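You operate a simulated robot arm through the tools that you are given. There is no shell and no other tool. Be economical: measure what you need, move in short steps, check, and stop when the job is done.

The job below is to be done with a simulated robot arm. You get a single attempt, and the scene is never put back.

JOB
Put the brown parcel from the roof of the open rack on the top shelf of the grey shelf unit. Press the red motor button two times. Put the blue sensor box labelled "26" from the top of the brown table on the top shelf of the grey shelf unit and the blue sensor box labelled "75" on the top of the grey table. Put the yellow block on the purple book. Take the white pen and put it on top of the yellow sensor box on the top of the left front desk. Take the blue file marked "59" from the lower white wall shelf and put it on top of the large white carton on the top of the right back desk. The order is free.

It is judged by the outcome, as a careful person would: the job done as asked, and still so three seconds after it is handed in. It fails if anything else is knocked over, pushed out of place, dropped, spilled or broken.

ROBOT AND FRAMES
A 6-joint arm with a four-finger gripper on a trunk, on a base that drives. Base frame: it is fixed to the floor where the robot stands at the start and does not move with it; the origin is under the middle of the robot, x ahead of it, y to its left, z up. Units: mm, degrees, N and s.
With the tool pointing down near the work surface it reaches from about 600 to 820 mm from the robot's upright axis, wherever it stands. Its first joint turns from -166.0 to 166.0 degrees. Places, roughly: blue file [-3250, -1250, 1250]; blue sensor box [750, 3750, 750]; brown parcel [750, 0, 2000]; large white carton [-1250, -1250, 750]; purple book [-3750, -1250, 1250]; red motor button [1000, 700, 600]; top of the grey table [-1200, 4500, 800]; top shelf of the grey shelf unit [0, 4600, 1500]; white pen (2x2x12 cm) [-4400, -500, 800]; yellow block (5x5x5 cm) [-4500, -100, 800]; yellow sensor box [-2500, 1500, 750]. Payload 3.43 kg.
The tool frame sits at the grasp point between the pads (the TCP): z along the fingers, y along the line on which they close. The tips reach 30 mm beyond it. Largest opening 120 mm; the body of the gripper starts 85 mm behind the TCP.
Orientation is that of the tool frame in the base frame, as a unit quaternion [w, x, y, z]. With the fingers straight down and closing along the base's y, the tool's x points along the base's -x, its y along +y and its z along -z.

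CONTROLS
- The arm moves only by the tool send_rows. Its argument "plan" is a list of rows, each a list of 7 numbers: the opening, from 0 (shut) to 1 (fully open), then the shift along the tool's x, y, z in mm, then the turn, a rotation vector about the tool's x, y, z in degrees. In form: [[grip, dx, dy, dz, rx, ry, rz], ...]. A call has 1 to 12 rows; each row is the pose to reach, as a shift and turn from the pose commanded when the call began, along the tool's axes at that moment. A row lasts 0.2 s, in which the tool goes at most 50 mm and 8.6 degrees; a call with a longer step from one row to the next is refused whole, and so is a gripper value outside its range. A pose out of reach is approached as far as the arm can. The call stops where the force on the tool passes 40 N (or 10 N more than at its start, if that is more) or the arm is blocked; 0.2 s more then pass. The fingers move at their own pace and stop on an object; they squeeze with about 28 N. The grip force told is the motor's: it shows also when the fingers shut on nothing. Time passes only in rows, and 0.2 s behind the last, so rows that repeat a pose let the fingers close. The reply holds the time, the measured pose of the TCP, the force on the tool along the base axes, the opening and the grip force, in the units named above and with some noise, with the torque about the TCP (base axes, N m) and any sound that the robot's microphone picked up.
- Cameras (640 x 400 px; columns grow to the right, rows downward): "scene" is now at [68.9, 164.4, 1688.9]; the picture's right is [-0.37, -0.93, 0.00], its down [-0.24, 0.09, -0.97] and it looks along [0.90, -0.36, -0.25] (base axes); focal length 214 px, centre (320, 200). "wrist" rides on the gripper at [71, -17, -120] in the tool frame; the picture's right is [0.23, 0.97, 0.00], its down [-0.81, 0.19, -0.55] and it looks along [-0.54, 0.13, 0.83] (tool axes); focal length 275 px, centre (320, 200). There is no depth. A picture from a camera that has moved, and an enlarged one, comes with that camera's place and axes in the base frame and with its lens.
- get_image(camera): a new picture of that camera. It takes no simulated time.
- slide_trunk(by): slides the trunk up (or, below 0, down) by that many mm; the arm and the scene camera ride with it, the base frame stays. It gives what a move gives, with no picture.
- base_move(legs): drives the robot by 1 to 6 legs, each [ahead, left, turn to the left] in mm, mm and degrees, along the robot's own axes; the way and the turn of a leg run together, so that a leg with both is an arc; at most 1500 mm and 180 degrees a leg. The arm and the cameras ride along, it lands a little off, and it stops where it bumps. It gives what a move gives.
- pan_tilt(pan, tilt): turns the head with the scene camera to pan (to the left, within 120 degrees either way) and tilt (down, from -29 to 69), counted from straight ahead of the robot. It gives what a move gives.
- inspect(camera, box): a new picture of the part [left, top, right, bottom] of that camera's present view, enlarged. It takes no simulated time.
- job_done(): hands the job in; it is judged then, once.

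Go step by step. Nothing tells you exact positions but the pictures and the camera data: compare them with the known pose of the tool, close in by small moves and look again before you grip or let go. The budget is 196 turns and 182 pictures, counting those below and the enlarged ones. Unless the task says otherwise, let go and move clear before handing in, and close with one line.

The tools are called after "Call:" as a command line: name --pt "numbers of a row" for each row, then --argument value for the rest, lists and objects as JSON in quotes. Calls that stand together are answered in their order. send_rows: Moves the arm, as the interface text tells. Its arguments: {"type":"object","properties":{"plan":{"type":"array"}},"required":["plan"]} The other tools are called the same way: slide_trunk (by) slides the trunk up or down; base_move (legs) drives the base; pan_tilt (pan, tilt) turns the head that bears the scene camera; get_image (camera) takes a picture; inspect (camera, box) takes an enlarged picture of a part of a camera's view; job_done () hands the job in.

At the start:

```text
t: 0.0
ee_pos: [369.2, -158.1, 1000.2]
tool_rot: [0.0, 0.0, 1.0, 0.0]
ft_force: [-0.2, 0.1, 0.2]
wrist_torque: [-0.02, -0.03, 0.01]
finger_gap: 120.2
grip_force: 0.1
trunk travel left (down, up): [-224.0, 316.0]
robot x, y, heading: [-1.2, 1.6, -0.0]
head pan, tilt: [-21.7, 14.7]
```

scene: 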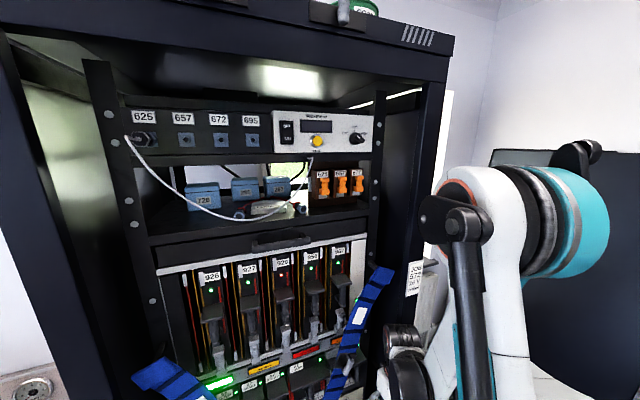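
wrist: 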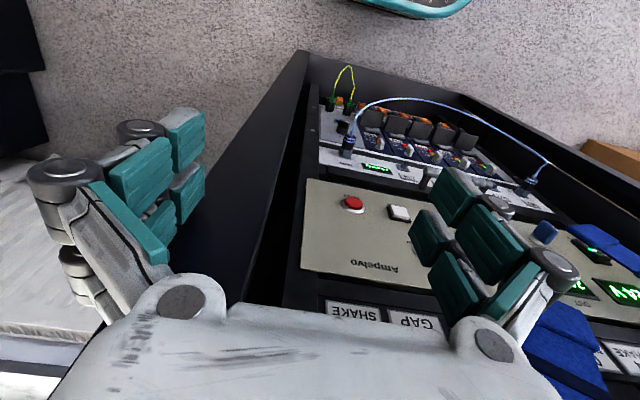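

The open rack stands straight ahead, with the parcel on its roof at about z = 2000. I'll look around with the head first.

Call:
pan_tilt --pan 0 --tilt -15

Call:
get_image --camera "scene"

Call:
pan_tilt --pan 45 --tilt 25

Call:
get_image --camera "scene"

Call:
pan_tilt --pan 110 --tilt 15

Call:
get_image --camera "scene"

```text
t: 0.9
ee_pos: [369.7, -159.0, 1000.1]
tool_rot: [0.0, -0.001, 1.0, 0.0]
ft_force: [0.2, -1.3, 0.5]
wrist_torque: [0.02, 0.0, 0.02]
finger_gap: 119.9
grip_force: 0.1
trunk travel left (down, up): [-224.0, 316.0]
robot x, y, heading: [2.3, -0.8, 0.0]
head pan, tilt: [0.0, -15.0]
```

```text
179 pictures are left
camera scene: at [62.6, 198.9, 1734.9], right [0.0, -1.0, 0.0], down [0.26, 0.0, -0.97], along [0.97, 0.0, 0.26], focal length 214 px, centre (320, 200)
```

scene: 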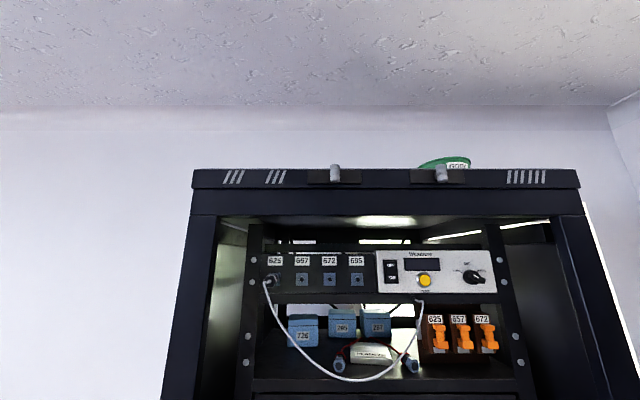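

```text
t: 2.1
ee_pos: [368.9, -158.4, 999.3]
tool_rot: [-0.001, 0.0, 1.0, 0.0]
ft_force: [0.5, -0.1, -0.6]
wrist_torque: [0.0, 0.0, 0.05]
finger_gap: 120.0
grip_force: 0.0
trunk travel left (down, up): [-224.0, 316.0]
robot x, y, heading: [-1.4, 0.4, 0.0]
head pan, tilt: [45.0, 25.0]
```

```text
178 pictures are left
camera scene: at [47.3, 264.1, 1672.3], right [0.71, -0.71, 0.0], down [-0.3, -0.3, -0.91], along [0.64, 0.64, -0.42], focal length 214 px, centre (320, 200)
```

scene: 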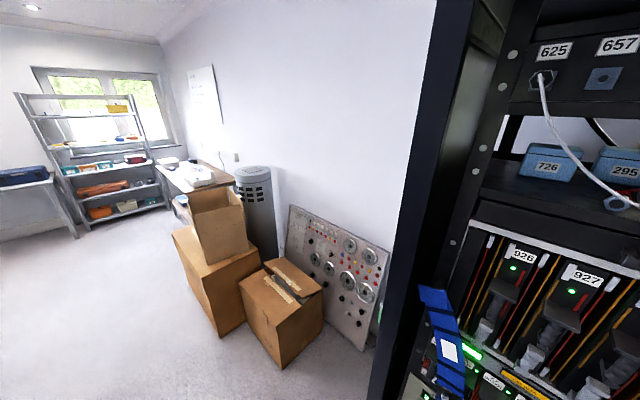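

```text
t: 3.4
ee_pos: [368.5, -159.5, 999.7]
tool_rot: [0.001, 0.0, 1.0, 0.0]
ft_force: [-0.4, -0.1, 0.4]
wrist_torque: [-0.04, 0.01, 0.04]
finger_gap: 120.1
grip_force: 0.0
trunk travel left (down, up): [-224.0, 316.0]
robot x, y, heading: [2.1, 1.0, -0.3]
head pan, tilt: [110.0, 15.0]
```

```text
177 pictures are left
camera scene: at [-49.8, 286.8, 1688.4], right [0.94, 0.34, 0.0], down [0.09, -0.24, -0.97], along [-0.33, 0.91, -0.26], focal length 214 px, centre (320, 200)
```

scene: 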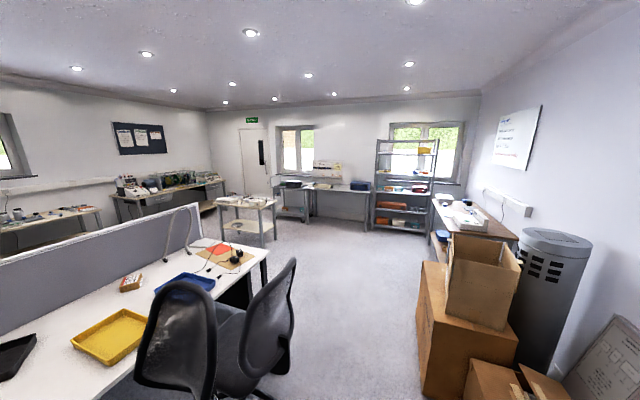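

There is a big room to the left, with the shelf unit at its far end. Next I'll look behind on the right and zoom in on the panel.

Call:
pan_tilt --pan -115 --tilt 15

Call:
get_image --camera "scene"

Call:
slide_trunk --by 316

Call:
pan_tilt --pan 0 --tilt 5

Call:
get_image --camera "scene"

Call:
pan_tilt --pan 45 --tilt 35

Call:
inspect --camera "scene" --box '[220, 160, 440, 300]'

```text
t: 6.7
ee_pos: [369.0, -159.8, 999.7]
tool_rot: [-0.001, 0.0, 1.0, 0.0]
ft_force: [0.6, 0.4, 0.0]
wrist_torque: [0.0, 0.0, -0.03]
finger_gap: 119.9
grip_force: 0.1
trunk travel left (down, up): [-224.0, 316.0]
robot x, y, heading: [1.8, 1.8, 0.2]
head pan, tilt: [-115.0, 15.0]
```

```text
176 pictures are left
camera scene: at [-57.3, 114.3, 1688.4], right [-0.91, 0.42, 0.0], down [0.11, 0.23, -0.97], along [-0.41, -0.88, -0.26], focal length 214 px, centre (320, 200)
```

scene: 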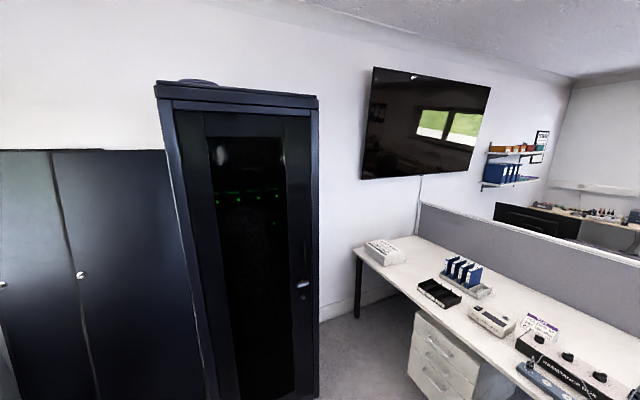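

```text
t: 9.8
ee_pos: [369.0, -158.4, 1315.6]
tool_rot: [0.0, 0.0, 1.0, 0.001]
ft_force: [0.1, 0.6, -0.4]
wrist_torque: [0.04, -0.02, -0.01]
finger_gap: 120.0
grip_force: 0.0
trunk travel left (down, up): [-540.0, 0.0]
robot x, y, heading: [-1.5, -2.1, -0.1]
head pan, tilt: [-115.0, 15.0]
```

```text
t: 11.7
ee_pos: [368.9, -158.1, 1314.4]
tool_rot: [0.0, 0.0, 1.0, 0.0]
ft_force: [0.0, -0.6, 0.4]
wrist_torque: [0.02, -0.02, 0.0]
finger_gap: 119.9
grip_force: 0.0
trunk travel left (down, up): [-540.0, 0.0]
robot x, y, heading: [-1.8, 0.1, -0.0]
head pan, tilt: [0.0, 5.0]
```

```text
175 pictures are left
camera scene: at [74.0, 198.9, 2020.2], right [0.0, -1.0, 0.0], down [-0.09, 0.0, -1.0], along [1.0, 0.0, -0.09], focal length 214 px, centre (320, 200)
```

scene: 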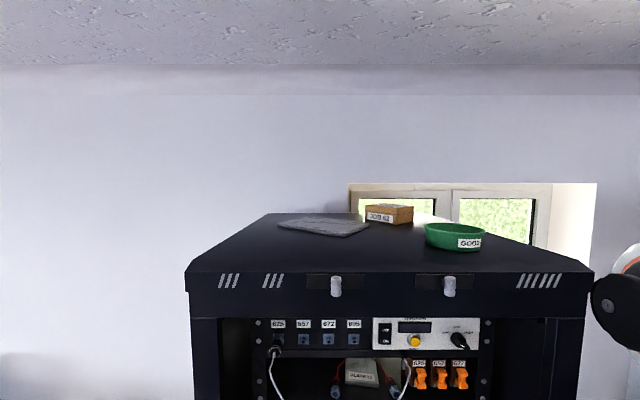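

```text
t: 12.8
ee_pos: [367.6, -158.6, 1315.6]
tool_rot: [0.0, 0.0, 1.0, -0.001]
ft_force: [-0.5, 0.0, 0.0]
wrist_torque: [0.02, 0.0, 0.01]
finger_gap: 119.9
grip_force: 0.1
trunk travel left (down, up): [-540.0, 0.0]
robot x, y, heading: [1.5, 2.9, -0.1]
head pan, tilt: [45.0, 35.0]
```

```text
2.86 times, centred on (330, 230) of scene
camera zoom: at [44.5, 261.2, 1972.0], right [0.71, -0.71, 0.0], down [-0.41, -0.4, -0.82], along [0.58, 0.58, -0.57], focal length 613 px, centre (291, 114)
```

zoom: 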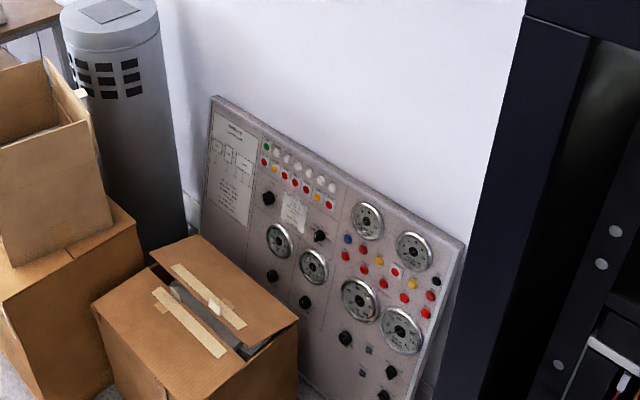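

The parcel is at about x = 800, y = 0, on a roof at z ≈ 1880. I'll zoom in on it before moving the arm.

Call:
pan_tilt --pan -10 --tilt 15

Call:
inspect --camera "scene" --box '[240, 130, 480, 280]'

Call:
get_image --camera "scene"

Call:
get_image --camera "wrist"

```text
t: 14.1
ee_pos: [369.4, -158.9, 1317.0]
tool_rot: [0.0, 0.0, 1.0, -0.001]
ft_force: [0.2, -0.2, -0.3]
wrist_torque: [0.02, -0.02, -0.04]
finger_gap: 119.8
grip_force: 0.0
trunk travel left (down, up): [-540.0, 0.0]
robot x, y, heading: [-1.0, 1.5, -0.0]
head pan, tilt: [-10.0, 15.0]
```

```text
2.67 times, centred on (360, 205) of scene
camera zoom: at [74.2, 182.8, 2004.0], right [-0.17, -0.98, 0.0], down [-0.26, 0.04, -0.97], along [0.95, -0.17, -0.26], focal length 572 px, centre (213, 187)
```

zoom: 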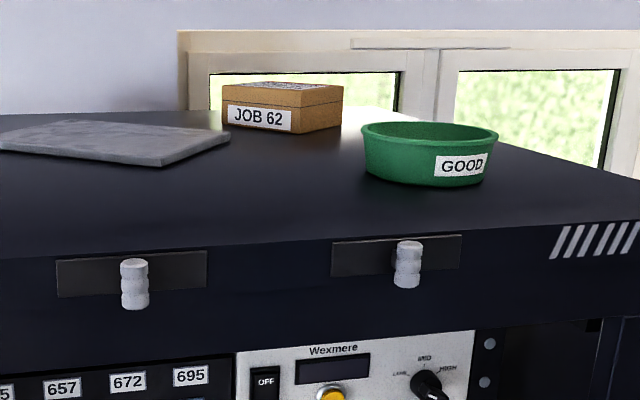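

```text
172 pictures are left
camera scene: at [74.2, 182.8, 2004.0], right [-0.17, -0.98, 0.0], down [-0.26, 0.04, -0.97], along [0.95, -0.17, -0.26], focal length 214 px, centre (320, 200)
```

scene: 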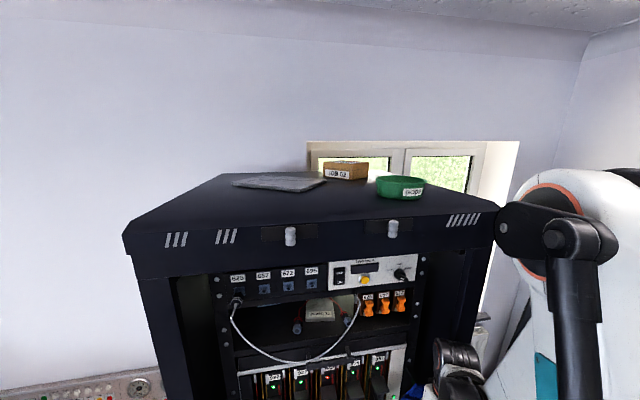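

```text
171 pictures are left
camera wrist: at [297.4, -176.3, 1435.0], right [-0.23, 0.97, 0.0], down [0.81, 0.19, 0.55], along [0.54, 0.13, -0.83], focal length 275 px, centre (320, 200)
```

wrist: 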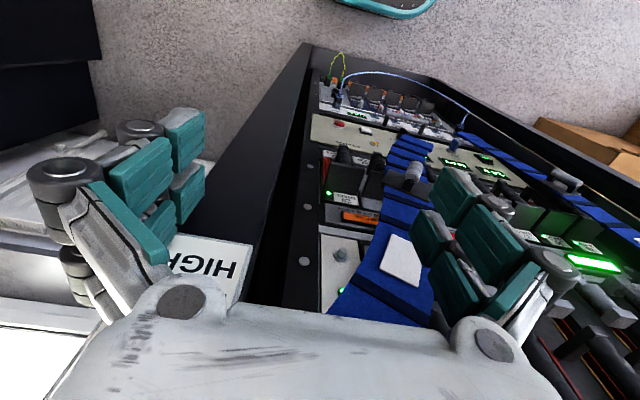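

The parcel is small and sits at an angle. A tighter zoom should give me its corners.

Call:
inspect --camera "scene" --box '[305, 145, 385, 195]'

```text
8.00 times, centred on (345, 170) of scene
camera zoom: at [74.2, 182.8, 2004.0], right [-0.17, -0.98, 0.0], down [-0.26, 0.04, -0.97], along [0.95, -0.17, -0.26], focal length 1716 px, centre (120, 440)
```

zoom: 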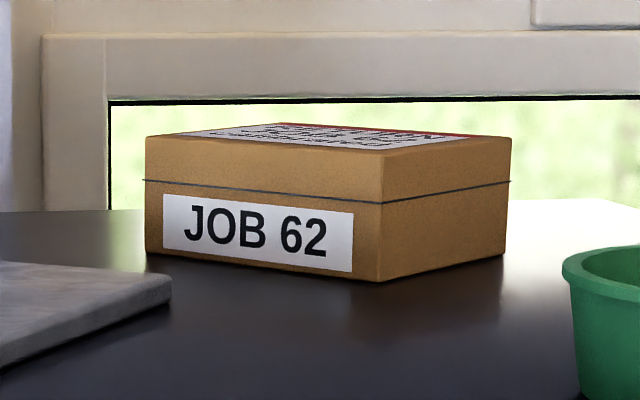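

I'm very close to the rack front (x ≈ 397). I'll back off 200 mm and then raise the arm.

Call:
base_move --legs '[[-200, 0, 0]]'

Call:
send_rows --pt "1 0 0 -50 0 0 0" --pt "1 0 0 -100 0 0 0" --pt "1 0 0 -150 0 0 0" --pt "1 0 0 -200 0 0 0" --pt "1 0 0 -250 0 0 0" --pt "1 0 0 -300 0 0 0" --pt "1 0 0 -350 0 0 0" --pt "1 0 0 -400 0 0 0" --pt "1 0 0 -450 0 0 0" --pt "1 0 0 -500 0 0 0" --pt "1 0 0 -550 0 0 0" --pt "1 0 0 -600 0 0 0"

Call:
get_image --camera "scene"

```text
t: 15.7
ee_pos: [161.9, -158.6, 1315.2]
tool_rot: [0.001, 0.001, 1.0, 0.0]
ft_force: [-1.5, -0.7, -0.6]
wrist_torque: [0.01, -0.05, -0.02]
finger_gap: 120.0
grip_force: 0.1
trunk travel left (down, up): [-540.0, 0.0]
robot x, y, heading: [-202.2, -2.7, -0.3]
head pan, tilt: [-10.0, 15.0]
```

```text
t: 16.8
ee_pos: [237.3, -195.4, 1525.6]
tool_rot: [0.0, 0.002, 1.0, 0.0]
ft_force: [-0.5, 0.3, 0.5]
wrist_torque: [-0.03, 0.02, 0.01]
finger_gap: 120.0
grip_force: 0.1
trunk travel left (down, up): [-540.0, 0.0]
robot x, y, heading: [-203.7, -1.7, 0.0]
head pan, tilt: [-10.0, 15.0]
stopped in row 5: the arm was blocked; the commanded pose is now the measured one
```

```text
169 pictures are left
camera scene: at [-130.6, 184.8, 2001.5], right [-0.16, -0.99, 0.0], down [-0.28, 0.04, -0.96], along [0.95, -0.15, -0.28], focal length 214 px, centre (320, 200)
```

scene: 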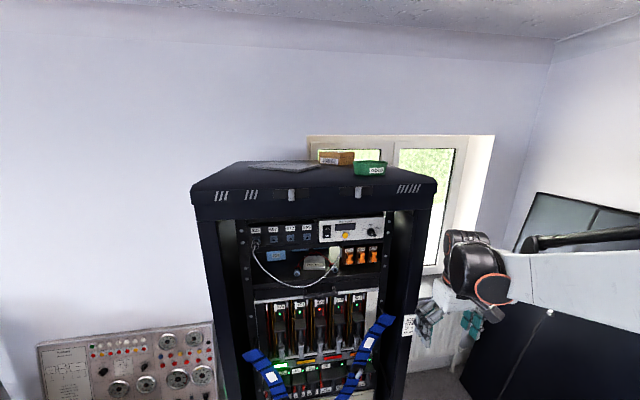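

The arm ran into a joint limit at this short radius. I'll back off further, then extend out and up while pitching the tool forward.

Call:
base_move --legs '[[-200, 0, 0]]'

Call:
send_rows --pt "1 -30 0 -30 0 -8 0" --pt "1 -60 0 -60 0 -16 0" --pt "1 -90 0 -95 0 -24 0" --pt "1 -120 0 -130 0 -32 0" --pt "1 -145 0 -170 0 -40 0" --pt "1 -160 0 -210 0 -45 0" --pt "1 -170 0 -255 0 -45 0" --pt "1 -180 0 -300 0 -45 0" --pt "1 -180 0 -345 0 -45 0" --pt "1 -180 0 -390 0 -45 0" --pt "1 -180 0 -430 0 -45 0" --pt "1 -180 0 -460 0 -45 0"

Call:
get_image --camera "scene"

Call:
get_image --camera "wrist"

```text
t: 18.4
ee_pos: [32.9, -195.9, 1527.6]
tool_rot: [0.001, 0.001, 1.0, -0.001]
ft_force: [-0.7, 0.0, 0.8]
wrist_torque: [-0.03, -0.06, 0.04]
finger_gap: 120.2
grip_force: 0.1
trunk travel left (down, up): [-540.0, 0.0]
robot x, y, heading: [-407.9, 0.0, 0.1]
head pan, tilt: [-10.0, 15.0]
```

```text
t: 19.8
ee_pos: [244.9, -222.4, 1736.6]
tool_rot: [0.38, 0.002, 0.925, -0.001]
ft_force: [0.5, -0.1, 0.1]
wrist_torque: [0.04, -0.03, -0.04]
finger_gap: 119.9
grip_force: 0.2
trunk travel left (down, up): [-540.0, 0.0]
robot x, y, heading: [-408.2, -1.9, -0.0]
head pan, tilt: [-10.0, 15.0]
stopped in row 7: the arm was blocked; the commanded pose is now the measured one
```

```text
168 pictures are left
camera scene: at [-332.9, 186.4, 1999.9], right [-0.14, -0.99, 0.0], down [-0.3, 0.04, -0.95], along [0.94, -0.13, -0.3], focal length 214 px, centre (320, 200)
```

scene: 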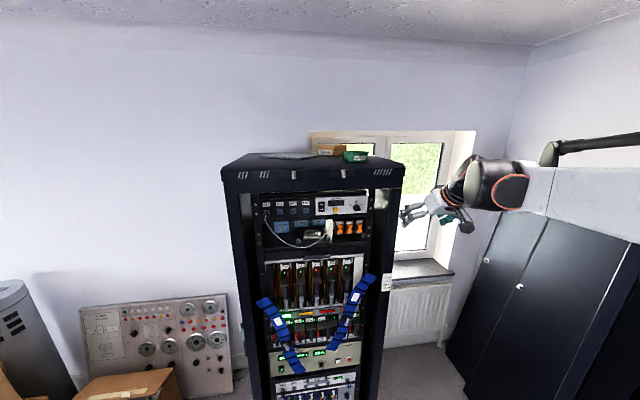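

```text
167 pictures are left
camera wrist: at [109.3, -239.3, 1772.4], right [-0.16, 0.97, -0.16], down [0.19, 0.19, 0.96], along [0.97, 0.12, -0.22], focal length 275 px, centre (320, 200)
```

wrist: 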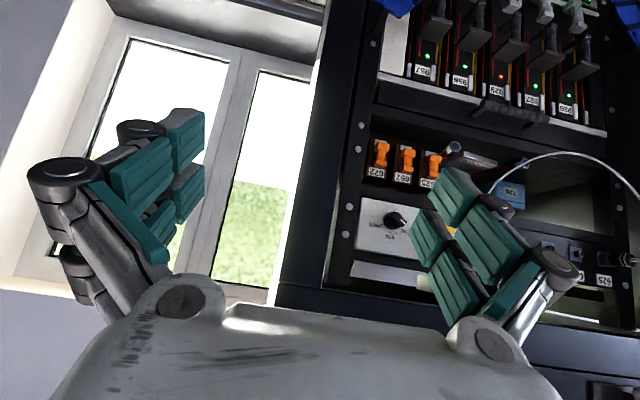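

The shoulder seems to sit near z ≈ 1800, so the arm was folded too tightly. I'll go outward and up while pitching the tool back to vertical.

Call:
send_rows --pt "1 -39 0 -4 0 8 0" --pt "1 -78 0 -15 0 16 0" --pt "1 -116 0 -32 0 24 0" --pt "1 -152 0 -61 0 32 0" --pt "1 -187 0 -89 0 40 0" --pt "1 -222 0 -118 0 44.7 0" --pt "1 -250 0 -146 0 44.7 0"

Call:
get_image --camera "scene"

Call:
get_image --camera "wrist"

```text
t: 21.4
ee_pos: [220.9, -185.3, 1907.7]
tool_rot: [0.0, 0.001, 1.0, -0.001]
ft_force: [-2.8, 1.6, 1.1]
wrist_torque: [-0.08, -0.24, -0.03]
finger_gap: 120.0
grip_force: 0.1
out of reach, approached as far as the arm can: row 4, 5, 6, 7
trunk travel left (down, up): [-540.0, 0.0]
robot x, y, heading: [-411.2, 1.9, -0.2]
head pan, tilt: [-10.0, 15.0]
```

```text
166 pictures are left
camera scene: at [-341.5, 186.4, 2004.1], right [-0.18, -0.98, 0.0], down [-0.25, 0.04, -0.97], along [0.95, -0.17, -0.25], focal length 214 px, centre (320, 200)
```

scene: 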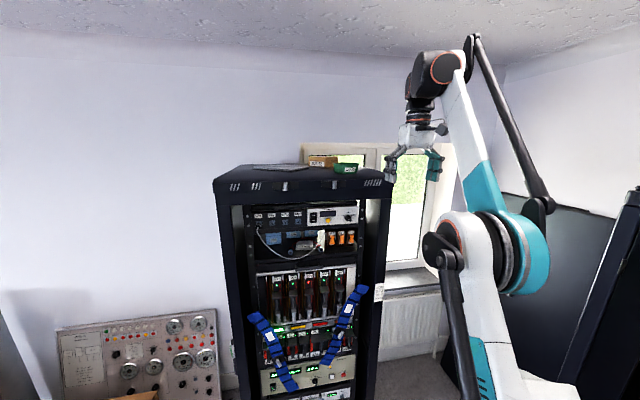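

```text
165 pictures are left
camera wrist: at [150.0, -202.7, 2026.3], right [-0.23, 0.97, 0.0], down [0.81, 0.19, 0.55], along [0.54, 0.12, -0.83], focal length 275 px, centre (320, 200)
```

wrist: 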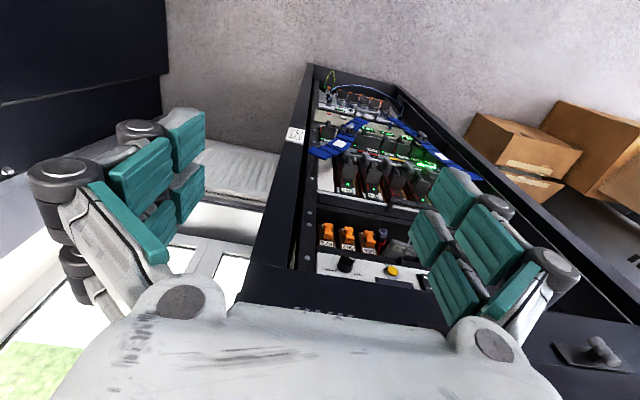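

The arm is fully stretched with the tool pointing down. I'll pitch 45° forward with 40° yaw, which suits the parcel's angle and gains reach.

Call:
send_rows --pt "1 6 35 0 -2.0 -5.4 -4.7" --pt "1 12 71 0 -3.9 -10.8 -9.5" --pt "1 19 106 0 -5.9 -16.2 -14.2" --pt "1 25 142 0 -7.9 -21.6 -19" --pt "1 32 177 0 -9.8 -26.9 -23.7" --pt "1 38 213 0 -11.8 -32.3 -28.4" --pt "1 45 248 0 -13.7 -37.7 -33.2" --pt "1 51 284 -4 -15.7 -43.1 -37.9" --pt "1 51 284 -4 -15.7 -43.1 -37.9"

Call:
get_image --camera "scene"

```text
t: 23.4
ee_pos: [310.8, 65.8, 2026.4]
tool_rot: [0.359, -0.314, 0.869, 0.13]
ft_force: [0.0, -0.8, -0.6]
wrist_torque: [0.06, -0.03, -0.04]
finger_gap: 119.8
grip_force: 0.1
out of reach, approached as far as the arm can: row 1, 2, 3, 4, 5, 6, 7, 8, 9
trunk travel left (down, up): [-540.0, 0.0]
robot x, y, heading: [-405.6, -1.6, 0.0]
head pan, tilt: [-10.0, 15.0]
```

```text
164 pictures are left
camera scene: at [-336.2, 181.9, 2004.3], right [-0.18, -0.98, 0.0], down [-0.25, 0.05, -0.97], along [0.95, -0.17, -0.26], focal length 214 px, centre (320, 200)
```

scene: 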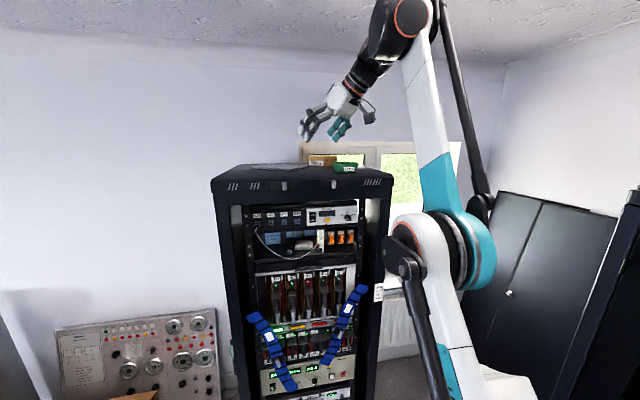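

The pose is good now. I'll drive right and then forward so the tool hovers near the parcel while the elbow stays off the rack's right side.

Call:
base_move --legs '[[0, -200, 0], [400, 0, 0]]'

Call:
get_image --camera "scene"

Call:
get_image --camera "wrist"

```text
t: 27.2
ee_pos: [724.6, -127.7, 2024.6]
tool_rot: [0.358, -0.318, 0.868, 0.133]
ft_force: [0.1, 0.5, -0.9]
wrist_torque: [-0.01, -0.01, 0.02]
finger_gap: 119.9
grip_force: 0.1
trunk travel left (down, up): [-540.0, 0.0]
robot x, y, heading: [-3.6, -200.1, 0.2]
head pan, tilt: [-10.0, 15.0]
```

```text
163 pictures are left
camera scene: at [76.1, -16.6, 2003.9], right [-0.17, -0.99, 0.0], down [-0.26, 0.04, -0.97], along [0.95, -0.16, -0.26], focal length 214 px, centre (320, 200)
```

scene: 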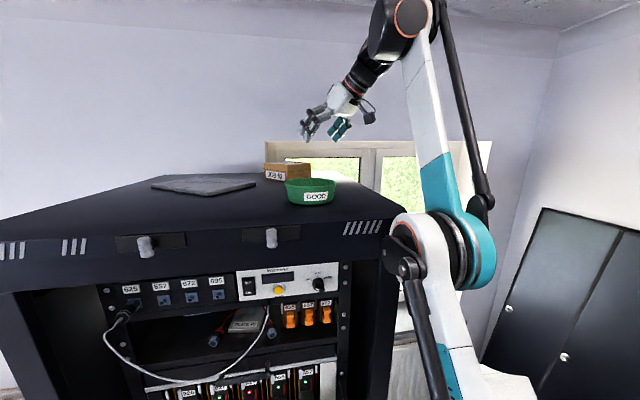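

```text
162 pictures are left
camera wrist: at [632.4, -228.5, 2059.3], right [-0.75, 0.64, -0.16], down [0.02, 0.27, 0.96], along [0.66, 0.72, -0.21], focal length 275 px, centre (320, 200)
```

wrist: 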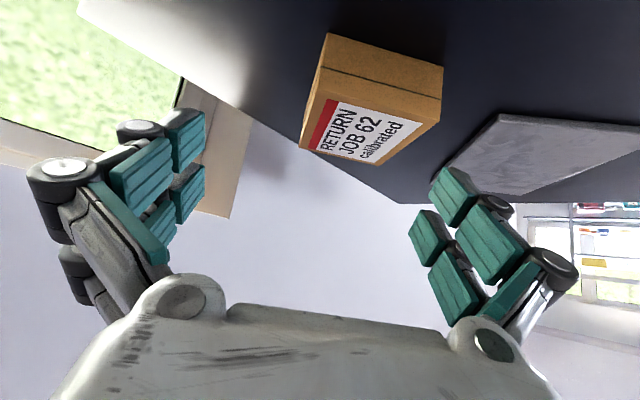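

Both cameras see the parcel. I'll zoom with each to triangulate it.

Call:
inspect --camera "wrist" --box '[280, 10, 460, 180]'

Call:
inspect --camera "scene" --box '[255, 145, 335, 195]'

```text
2.35 times, centred on (370, 95) of wrist
camera zoom: at [632.4, -228.5, 2059.3], right [-0.75, 0.64, -0.16], down [0.02, 0.27, 0.96], along [0.66, 0.72, -0.21], focal length 648 px, centre (202, 447)
```

zoom: 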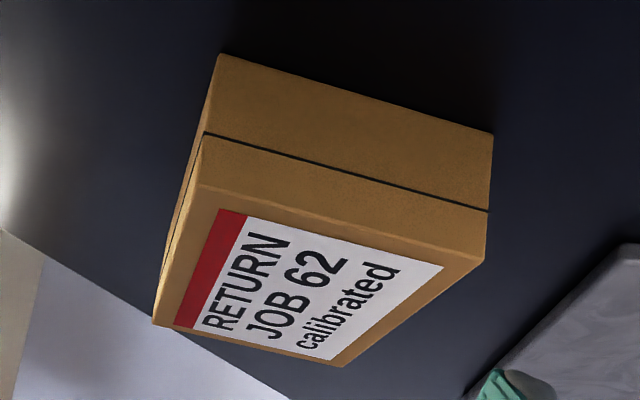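

```text
8.00 times, centred on (295, 170) of scene
camera zoom: at [76.1, -16.6, 2003.9], right [-0.17, -0.99, 0.0], down [-0.26, 0.04, -0.97], along [0.95, -0.16, -0.26], focal length 1716 px, centre (520, 440)
```

zoom: 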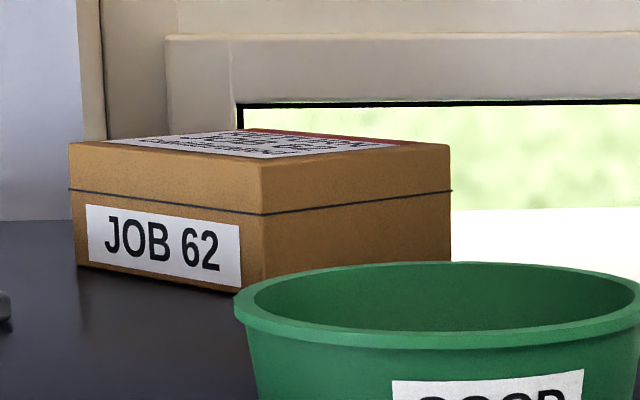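

Triangulated, the parcel centre is about (775, -37), its long axis is at 38° and it spans z ≈ 1893–1945. I'll move to a pre-grasp on the tool axis.

Call:
send_rows --pt "1 0 18 10 0 0 0" --pt "1 -1.5 37 25 0 0 0"

```text
t: 27.8
ee_pos: [728.3, -86.5, 2022.5]
tool_rot: [0.356, -0.317, 0.869, 0.131]
ft_force: [0.3, 0.8, -0.8]
wrist_torque: [-0.02, 0.0, -0.03]
finger_gap: 120.0
grip_force: 0.1
out of reach, approached as far as the arm can: row 1, 2
trunk travel left (down, up): [-540.0, 0.0]
robot x, y, heading: [3.6, -199.0, 0.5]
head pan, tilt: [-10.0, 15.0]
```

Call:
send_rows --pt "1 0 0 30 0 0 0" --pt "1 0 0 60 0 0 0"

Call:
get_image --camera "wrist"

Call:
get_image --camera "scene"

```text
t: 28.6
ee_pos: [732.9, -66.3, 1997.7]
tool_rot: [0.362, -0.317, 0.867, 0.131]
ft_force: [-1.1, -0.3, 0.5]
wrist_torque: [0.02, 0.02, -0.03]
finger_gap: 119.9
grip_force: 0.1
out of reach, approached as far as the arm can: row 1, 2
trunk travel left (down, up): [-540.0, 0.0]
robot x, y, heading: [0.2, -197.2, 0.2]
head pan, tilt: [-10.0, 15.0]
stopped in row 2: the arm was blocked; the commanded pose is now the measured one
```

```text
159 pictures are left
camera wrist: at [638.8, -166.8, 2031.1], right [-0.75, 0.64, -0.17], down [0.01, 0.26, 0.96], along [0.66, 0.72, -0.2], focal length 275 px, centre (320, 200)
```

wrist: 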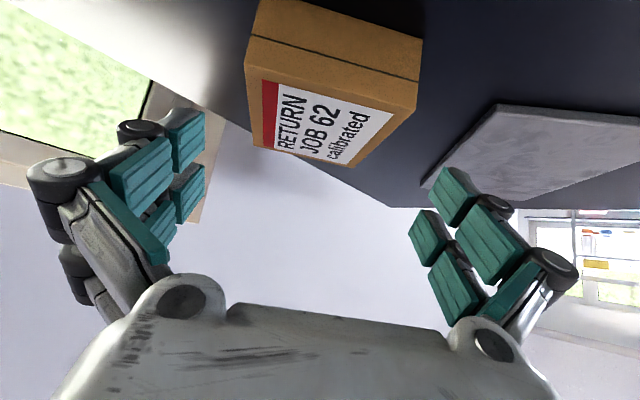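

```text
158 pictures are left
camera scene: at [48.1, -22.0, 2005.2], right [-0.17, -0.99, 0.0], down [-0.24, 0.05, -0.97], along [0.96, -0.16, -0.25], focal length 214 px, centre (320, 200)
```

scene: 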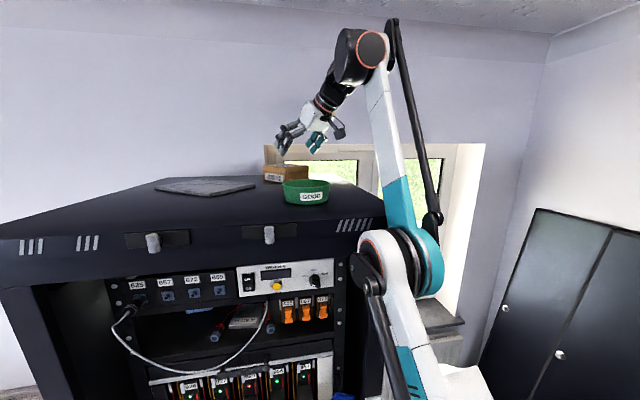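

The arm was "blocked" and the camera shifted back a little, so the elbow has probably touched the rack's right corner. I'll slide the base right and back to free it, then check.

Call:
base_move --legs '[[0, -170, 0]]'

Call:
get_image --camera "scene"

Call:
get_image --camera "wrist"

```text
t: 30.1
ee_pos: [759.8, -241.9, 1984.7]
tool_rot: [0.357, -0.317, 0.869, 0.133]
ft_force: [-0.1, -3.0, 0.2]
wrist_torque: [0.23, 0.03, 0.15]
finger_gap: 119.5
grip_force: 0.1
trunk travel left (down, up): [-540.0, 0.0]
robot x, y, heading: [0.8, -371.4, 0.2]
head pan, tilt: [-10.0, 15.0]
```

```text
157 pictures are left
camera scene: at [74.6, -198.0, 2004.7], right [-0.17, -0.99, 0.0], down [-0.26, 0.05, -0.97], along [0.95, -0.16, -0.26], focal length 214 px, centre (320, 200)
```

scene: 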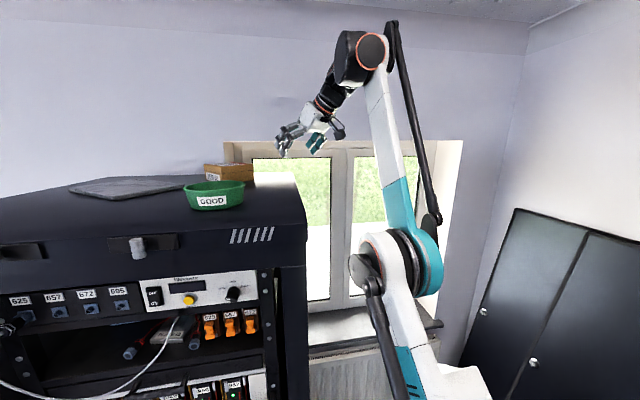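

```text
156 pictures are left
camera wrist: at [668.2, -343.2, 2020.0], right [-0.75, 0.64, -0.16], down [0.02, 0.26, 0.96], along [0.66, 0.72, -0.21], focal length 275 px, centre (320, 200)
```

wrist: 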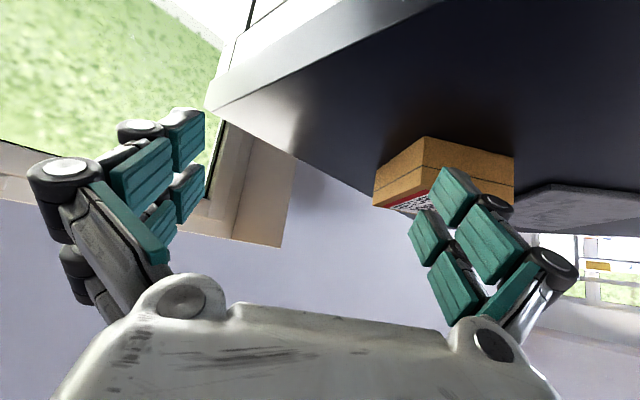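

The elbow is free and the camera is back where it was, so the rack looks undisturbed. Next I bring the tool left to the pre-grasp.

Call:
send_rows --pt "1 -16 37 8 0 0 0" --pt "1 -32 74 20 0 0 0" --pt "1 -48 111 34 0 0 0" --pt "1 -62.5 147.5 49.7 0 0 0" --pt "1 -62.5 147.5 49.7 0 0 0"

Call:
get_image --camera "scene"

Call:
get_image --camera "wrist"

```text
t: 31.2
ee_pos: [728.1, -69.8, 1994.8]
tool_rot: [0.355, -0.317, 0.869, 0.131]
ft_force: [0.2, -0.2, -0.1]
wrist_torque: [0.02, 0.02, 0.04]
finger_gap: 120.0
grip_force: 0.0
trunk travel left (down, up): [-540.0, 0.0]
robot x, y, heading: [0.0, -371.1, 0.5]
head pan, tilt: [-10.0, 15.0]
```

```text
155 pictures are left
camera scene: at [74.5, -190.4, 2004.0], right [-0.17, -0.99, 0.0], down [-0.26, 0.04, -0.97], along [0.95, -0.16, -0.26], focal length 214 px, centre (320, 200)
```

scene: 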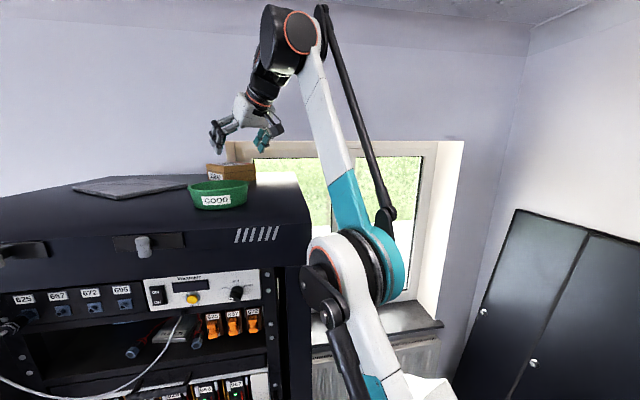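

```text
154 pictures are left
camera wrist: at [636.6, -170.7, 2029.5], right [-0.75, 0.64, -0.16], down [0.02, 0.27, 0.96], along [0.66, 0.72, -0.22], focal length 275 px, centre (320, 200)
```

wrist: 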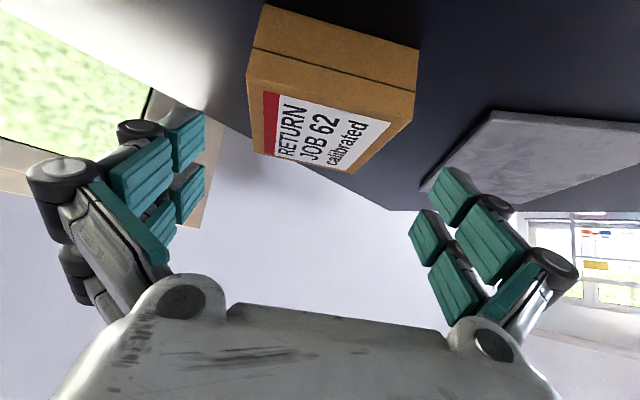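

The elbow is still marginally close to the rack corner. I'll slide the base 90 mm further right and bring the tool back left by the same amount.

Call:
base_move --legs '[[0, -90, 0]]'

Call:
send_rows --pt "1 -21 35 21 0 0 0" --pt "1 -41 69 41 0 0 0" --pt "1 -41 69 41 0 0 0"

Call:
get_image --camera "scene"

Call:
inspect --camera "wrist" --box '[220, 0, 440, 180]'

```text
t: 32.4
ee_pos: [728.4, -161.1, 1995.0]
tool_rot: [0.356, -0.317, 0.869, 0.132]
ft_force: [0.3, 0.1, 0.3]
wrist_torque: [0.03, -0.01, 0.02]
finger_gap: 119.9
grip_force: 0.1
trunk travel left (down, up): [-540.0, 0.0]
robot x, y, heading: [2.0, -464.3, -0.1]
head pan, tilt: [-10.0, 15.0]
```

```text
t: 33.2
ee_pos: [719.2, -71.5, 1981.7]
tool_rot: [0.356, -0.317, 0.869, 0.131]
ft_force: [0.4, 0.9, -0.4]
wrist_torque: [-0.03, -0.04, -0.01]
finger_gap: 119.9
grip_force: 0.0
out of reach, approached as far as the arm can: row 1, 2, 3
trunk travel left (down, up): [-540.0, 0.0]
robot x, y, heading: [1.4, -461.5, 0.1]
head pan, tilt: [-10.0, 15.0]
```

```text
153 pictures are left
camera scene: at [73.6, -279.1, 2003.9], right [-0.17, -0.99, 0.0], down [-0.25, 0.04, -0.97], along [0.95, -0.16, -0.26], focal length 214 px, centre (320, 200)
```

scene: 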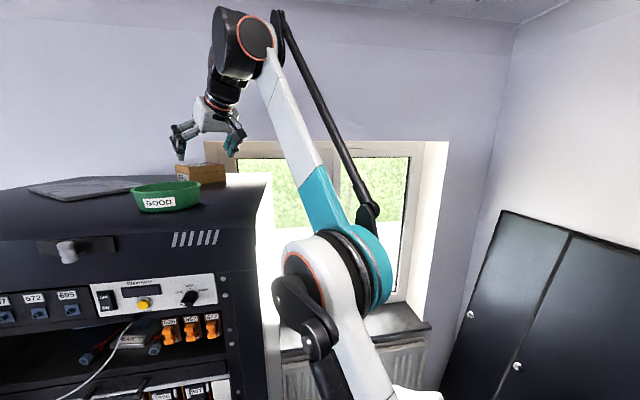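

```text
2.22 times, centred on (330, 90) of wrist
camera zoom: at [626.4, -172.5, 2017.1], right [-0.75, 0.64, -0.16], down [0.02, 0.27, 0.96], along [0.66, 0.72, -0.22], focal length 612 px, centre (298, 444)
```

zoom: 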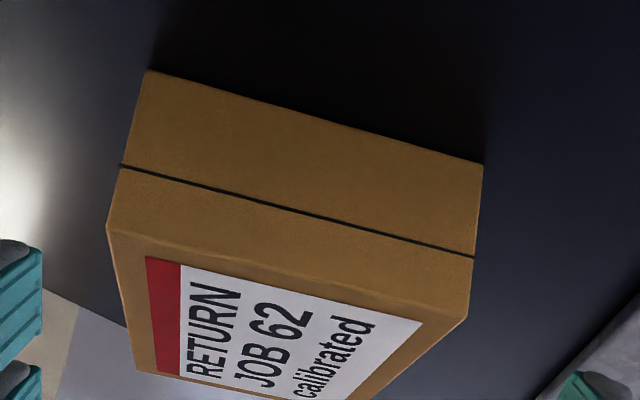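

The elbow is now clear of the rack, but the arm is at full stretch. I'll drive a bit closer with the tool held above everything.

Call:
base_move --legs '[[0, -50, 0], [100, 0, 0]]'

Call:
get_image --camera "scene"

```text
t: 34.1
ee_pos: [723.8, -101.8, 1983.2]
tool_rot: [0.357, -0.314, 0.87, 0.132]
ft_force: [-0.2, -1.6, 0.8]
wrist_torque: [0.11, 0.02, 0.09]
finger_gap: 119.9
grip_force: 0.1
trunk travel left (down, up): [-540.0, 0.0]
robot x, y, heading: [3.3, -482.8, -0.1]
head pan, tilt: [-10.0, 15.0]
stopped in leg 1: the robot was blocked; the commanded pose is now the measured one
```

```text
151 pictures are left
camera scene: at [77.5, -306.1, 2004.5], right [-0.17, -0.98, 0.0], down [-0.26, 0.05, -0.97], along [0.95, -0.17, -0.26], focal length 214 px, centre (320, 200)
```

scene: 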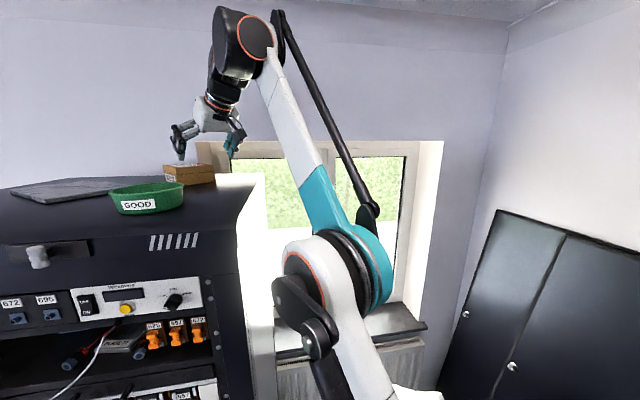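

The base touched something on the right, probably the tall black cabinet. I'll ease off 15 mm and go forward.

Call:
base_move --legs '[[0, 12, 0], [90, 0, 0]]'

Call:
get_image --camera "scene"

```text
t: 35.5
ee_pos: [814.5, -82.1, 1981.2]
tool_rot: [0.355, -0.317, 0.87, 0.131]
ft_force: [-0.2, -0.8, -0.2]
wrist_torque: [0.02, 0.03, 0.04]
finger_gap: 119.9
grip_force: 0.0
trunk travel left (down, up): [-540.0, 0.0]
robot x, y, heading: [95.9, -471.8, 0.2]
head pan, tilt: [-10.0, 15.0]
```

```text
150 pictures are left
camera scene: at [168.6, -288.5, 2003.9], right [-0.17, -0.98, 0.0], down [-0.26, 0.04, -0.97], along [0.95, -0.17, -0.26], focal length 214 px, centre (320, 200)
```

scene: 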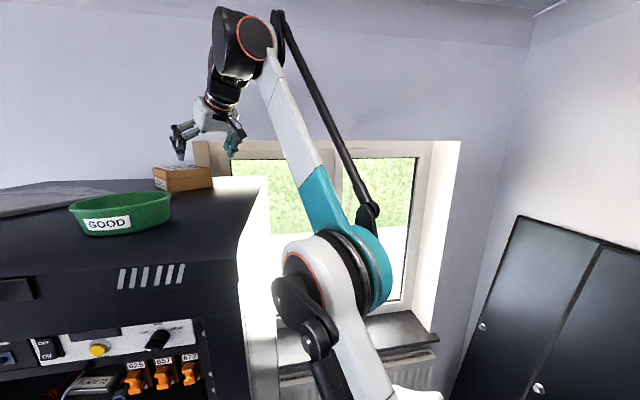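

Call:
send_rows --pt "1 12 20 -15 0 0 0" --pt "1 25 40 -30 0 0 0" --pt "1 37.4 60.3 -44.4 0 0 0" --pt "1 37.4 60.3 -44.4 0 0 0"

Call:
get_image --camera "scene"

Call:
inspect --camera "wrist" --box '[220, 0, 440, 180]'

```text
t: 36.5
ee_pos: [750.1, -65.5, 2009.7]
tool_rot: [0.355, -0.315, 0.871, 0.13]
ft_force: [0.7, 0.9, -0.2]
wrist_torque: [0.04, 0.05, 0.05]
finger_gap: 119.7
grip_force: 0.1
out of reach, approached as far as the arm can: row 2, 3, 4
trunk travel left (down, up): [-540.0, 0.0]
robot x, y, heading: [91.8, -471.8, 0.1]
head pan, tilt: [-10.0, 15.0]
```

```text
149 pictures are left
camera scene: at [168.5, -289.3, 2003.9], right [-0.17, -0.98, 0.0], down [-0.26, 0.05, -0.97], along [0.95, -0.17, -0.26], focal length 214 px, centre (320, 200)
```

scene: 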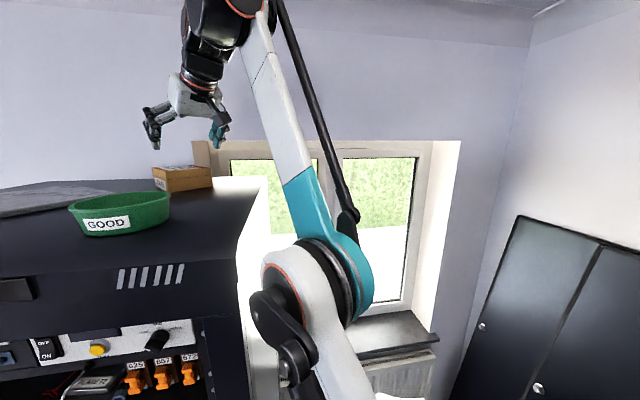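

```text
2.22 times, centred on (330, 90) of wrist
camera zoom: at [657.3, -166.7, 2044.8], right [-0.75, 0.64, -0.16], down [0.03, 0.27, 0.96], along [0.66, 0.72, -0.22], focal length 612 px, centre (298, 444)
```

zoom: 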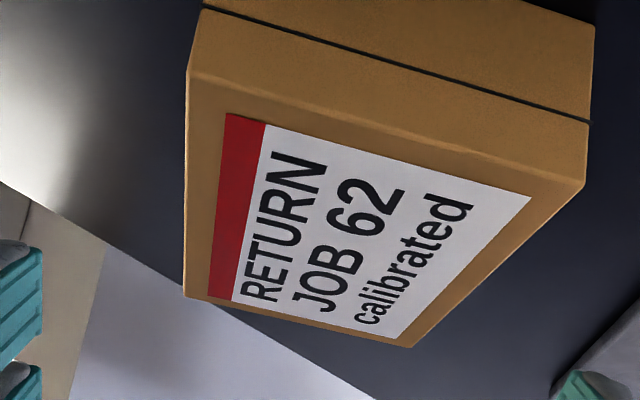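

The arm's usable radius at this tilt is narrow. Backing off about 45 mm puts the grasp point well inside reach.

Call:
base_move --legs '[[-45, 0, 0]]'

Call:
send_rows --pt "1 0 0 5 0 0 0"

```text
t: 37.4
ee_pos: [699.6, -65.5, 2010.9]
tool_rot: [0.356, -0.315, 0.87, 0.129]
ft_force: [-0.9, -0.8, -0.1]
wrist_torque: [-0.02, -0.05, -0.08]
finger_gap: 119.7
grip_force: 0.1
trunk travel left (down, up): [-540.0, 0.0]
robot x, y, heading: [47.8, -475.6, -0.1]
head pan, tilt: [-10.0, 15.0]
```

```text
t: 37.8
ee_pos: [709.7, -62.6, 2006.0]
tool_rot: [0.354, -0.316, 0.87, 0.131]
ft_force: [1.0, 1.3, 0.0]
wrist_torque: [-0.03, 0.04, 0.0]
finger_gap: 119.8
grip_force: 0.1
trunk travel left (down, up): [-540.0, 0.0]
robot x, y, heading: [45.5, -471.8, 0.0]
head pan, tilt: [-10.0, 15.0]
```

Call:
send_rows --pt "1 4 -12 20 0 0 0" --pt "1 7 -22 41 0 0 0" --pt "1 7 -22 41 0 0 0"

Call:
get_image --camera "wrist"

Call:
get_image --camera "scene"

```text
t: 38.6
ee_pos: [740.0, -65.1, 1972.7]
tool_rot: [0.354, -0.316, 0.871, 0.13]
ft_force: [-0.8, 0.0, 0.2]
wrist_torque: [-0.02, 0.02, 0.01]
finger_gap: 119.7
grip_force: 0.1
trunk travel left (down, up): [-540.0, 0.0]
robot x, y, heading: [47.8, -469.3, 0.1]
head pan, tilt: [-10.0, 15.0]
```

```text
147 pictures are left
camera wrist: at [647.6, -165.6, 2008.3], right [-0.75, 0.64, -0.16], down [0.03, 0.27, 0.96], along [0.66, 0.72, -0.22], focal length 275 px, centre (320, 200)
```

wrist: 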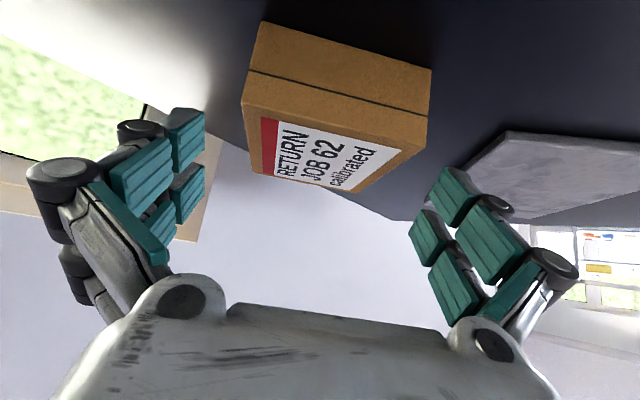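

```text
146 pictures are left
camera scene: at [122.5, -288.8, 2004.0], right [-0.17, -0.98, 0.0], down [-0.25, 0.04, -0.97], along [0.95, -0.17, -0.26], focal length 214 px, centre (320, 200)
```

scene: 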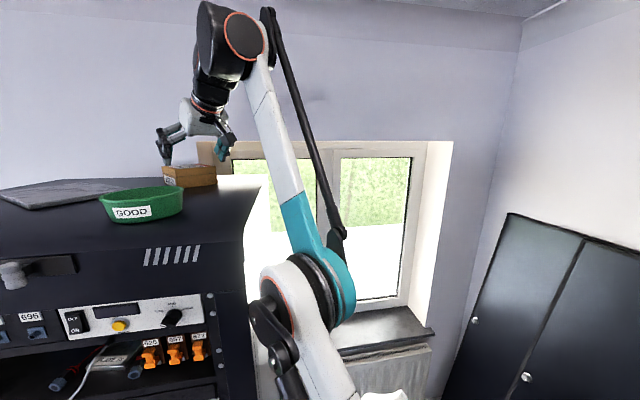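

Everything is lined up. I'll advance about 63 mm along the tool axis so the fingers straddle the parcel.

Call:
send_rows --pt "1 0 1 20 0 0 0" --pt "1 0 1.5 40 0 0 0" --pt "1 -1 1.5 62 0 0 0" --pt "1 -1 1.5 62 0 0 0"

Call:
get_image --camera "wrist"

Call:
inspect --camera "scene" --box '[120, 90, 280, 210]'

```text
t: 39.6
ee_pos: [770.1, -48.9, 1935.5]
tool_rot: [0.357, -0.314, 0.869, 0.133]
ft_force: [0.0, 0.3, -0.4]
wrist_torque: [0.01, -0.01, 0.0]
finger_gap: 120.1
grip_force: 0.0
trunk travel left (down, up): [-540.0, 0.0]
robot x, y, heading: [49.0, -473.8, 0.1]
head pan, tilt: [-10.0, 15.0]
```

```text
145 pictures are left
camera wrist: at [676.0, -149.5, 1968.8], right [-0.75, 0.64, -0.16], down [0.02, 0.26, 0.96], along [0.66, 0.72, -0.21], focal length 275 px, centre (320, 200)
```

wrist: 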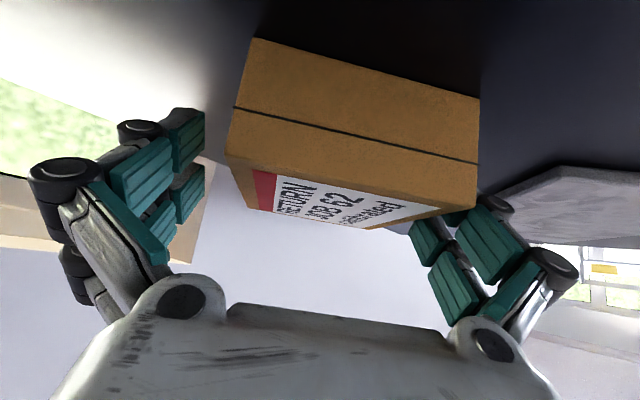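

```text
3.33 times, centred on (200, 150) of scene
camera zoom: at [117.7, -302.1, 2005.7], right [-0.17, -0.98, -0.01], down [-0.25, 0.05, -0.97], along [0.95, -0.17, -0.26], focal length 715 px, centre (720, 367)
```

zoom: 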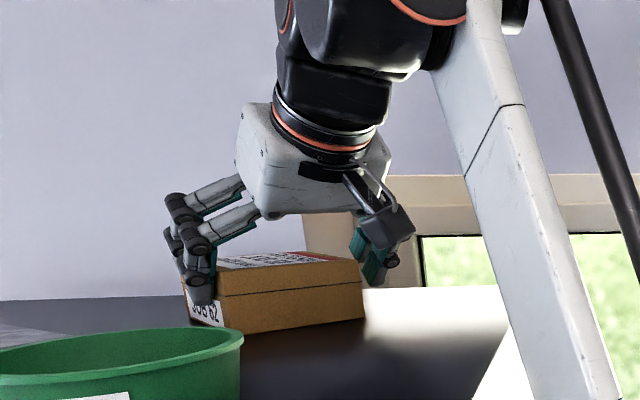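

The position is slightly off, by about 12 mm in y, and the camera shifted. The elbow may be leaning on the rack again, so I'll look.

Call:
get_image --camera "scene"

Call:
pan_tilt --pan -10 --tilt 50

Call:
get_image --camera "scene"

```text
143 pictures are left
camera scene: at [117.7, -302.1, 2005.7], right [-0.17, -0.98, -0.01], down [-0.25, 0.05, -0.97], along [0.95, -0.17, -0.26], focal length 214 px, centre (320, 200)
```

scene: 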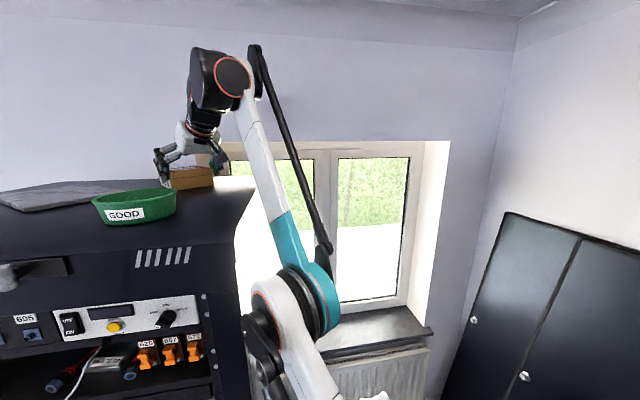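

```text
t: 40.6
ee_pos: [769.6, -49.1, 1934.1]
tool_rot: [0.358, -0.314, 0.869, 0.133]
ft_force: [0.1, -0.5, -0.4]
wrist_torque: [-0.02, 0.02, 0.0]
finger_gap: 119.9
grip_force: 0.0
trunk travel left (down, up): [-540.0, 0.0]
robot x, y, heading: [47.8, -470.4, 0.1]
head pan, tilt: [-10.0, 50.0]
```

```text
142 pictures are left
camera scene: at [101.9, -299.7, 1951.9], right [-0.17, -0.98, -0.01], down [-0.75, 0.14, -0.64], along [0.64, -0.11, -0.76], focal length 214 px, centre (320, 200)
```

scene: 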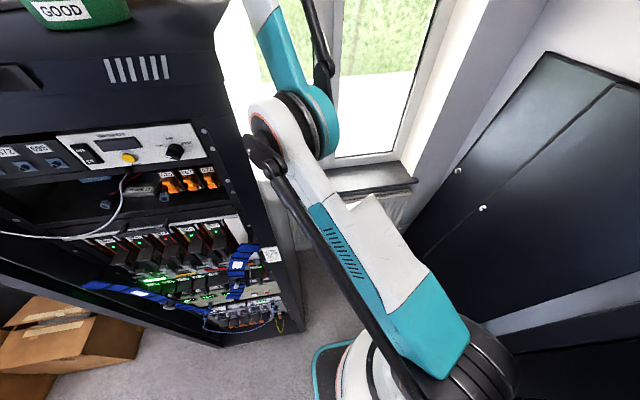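

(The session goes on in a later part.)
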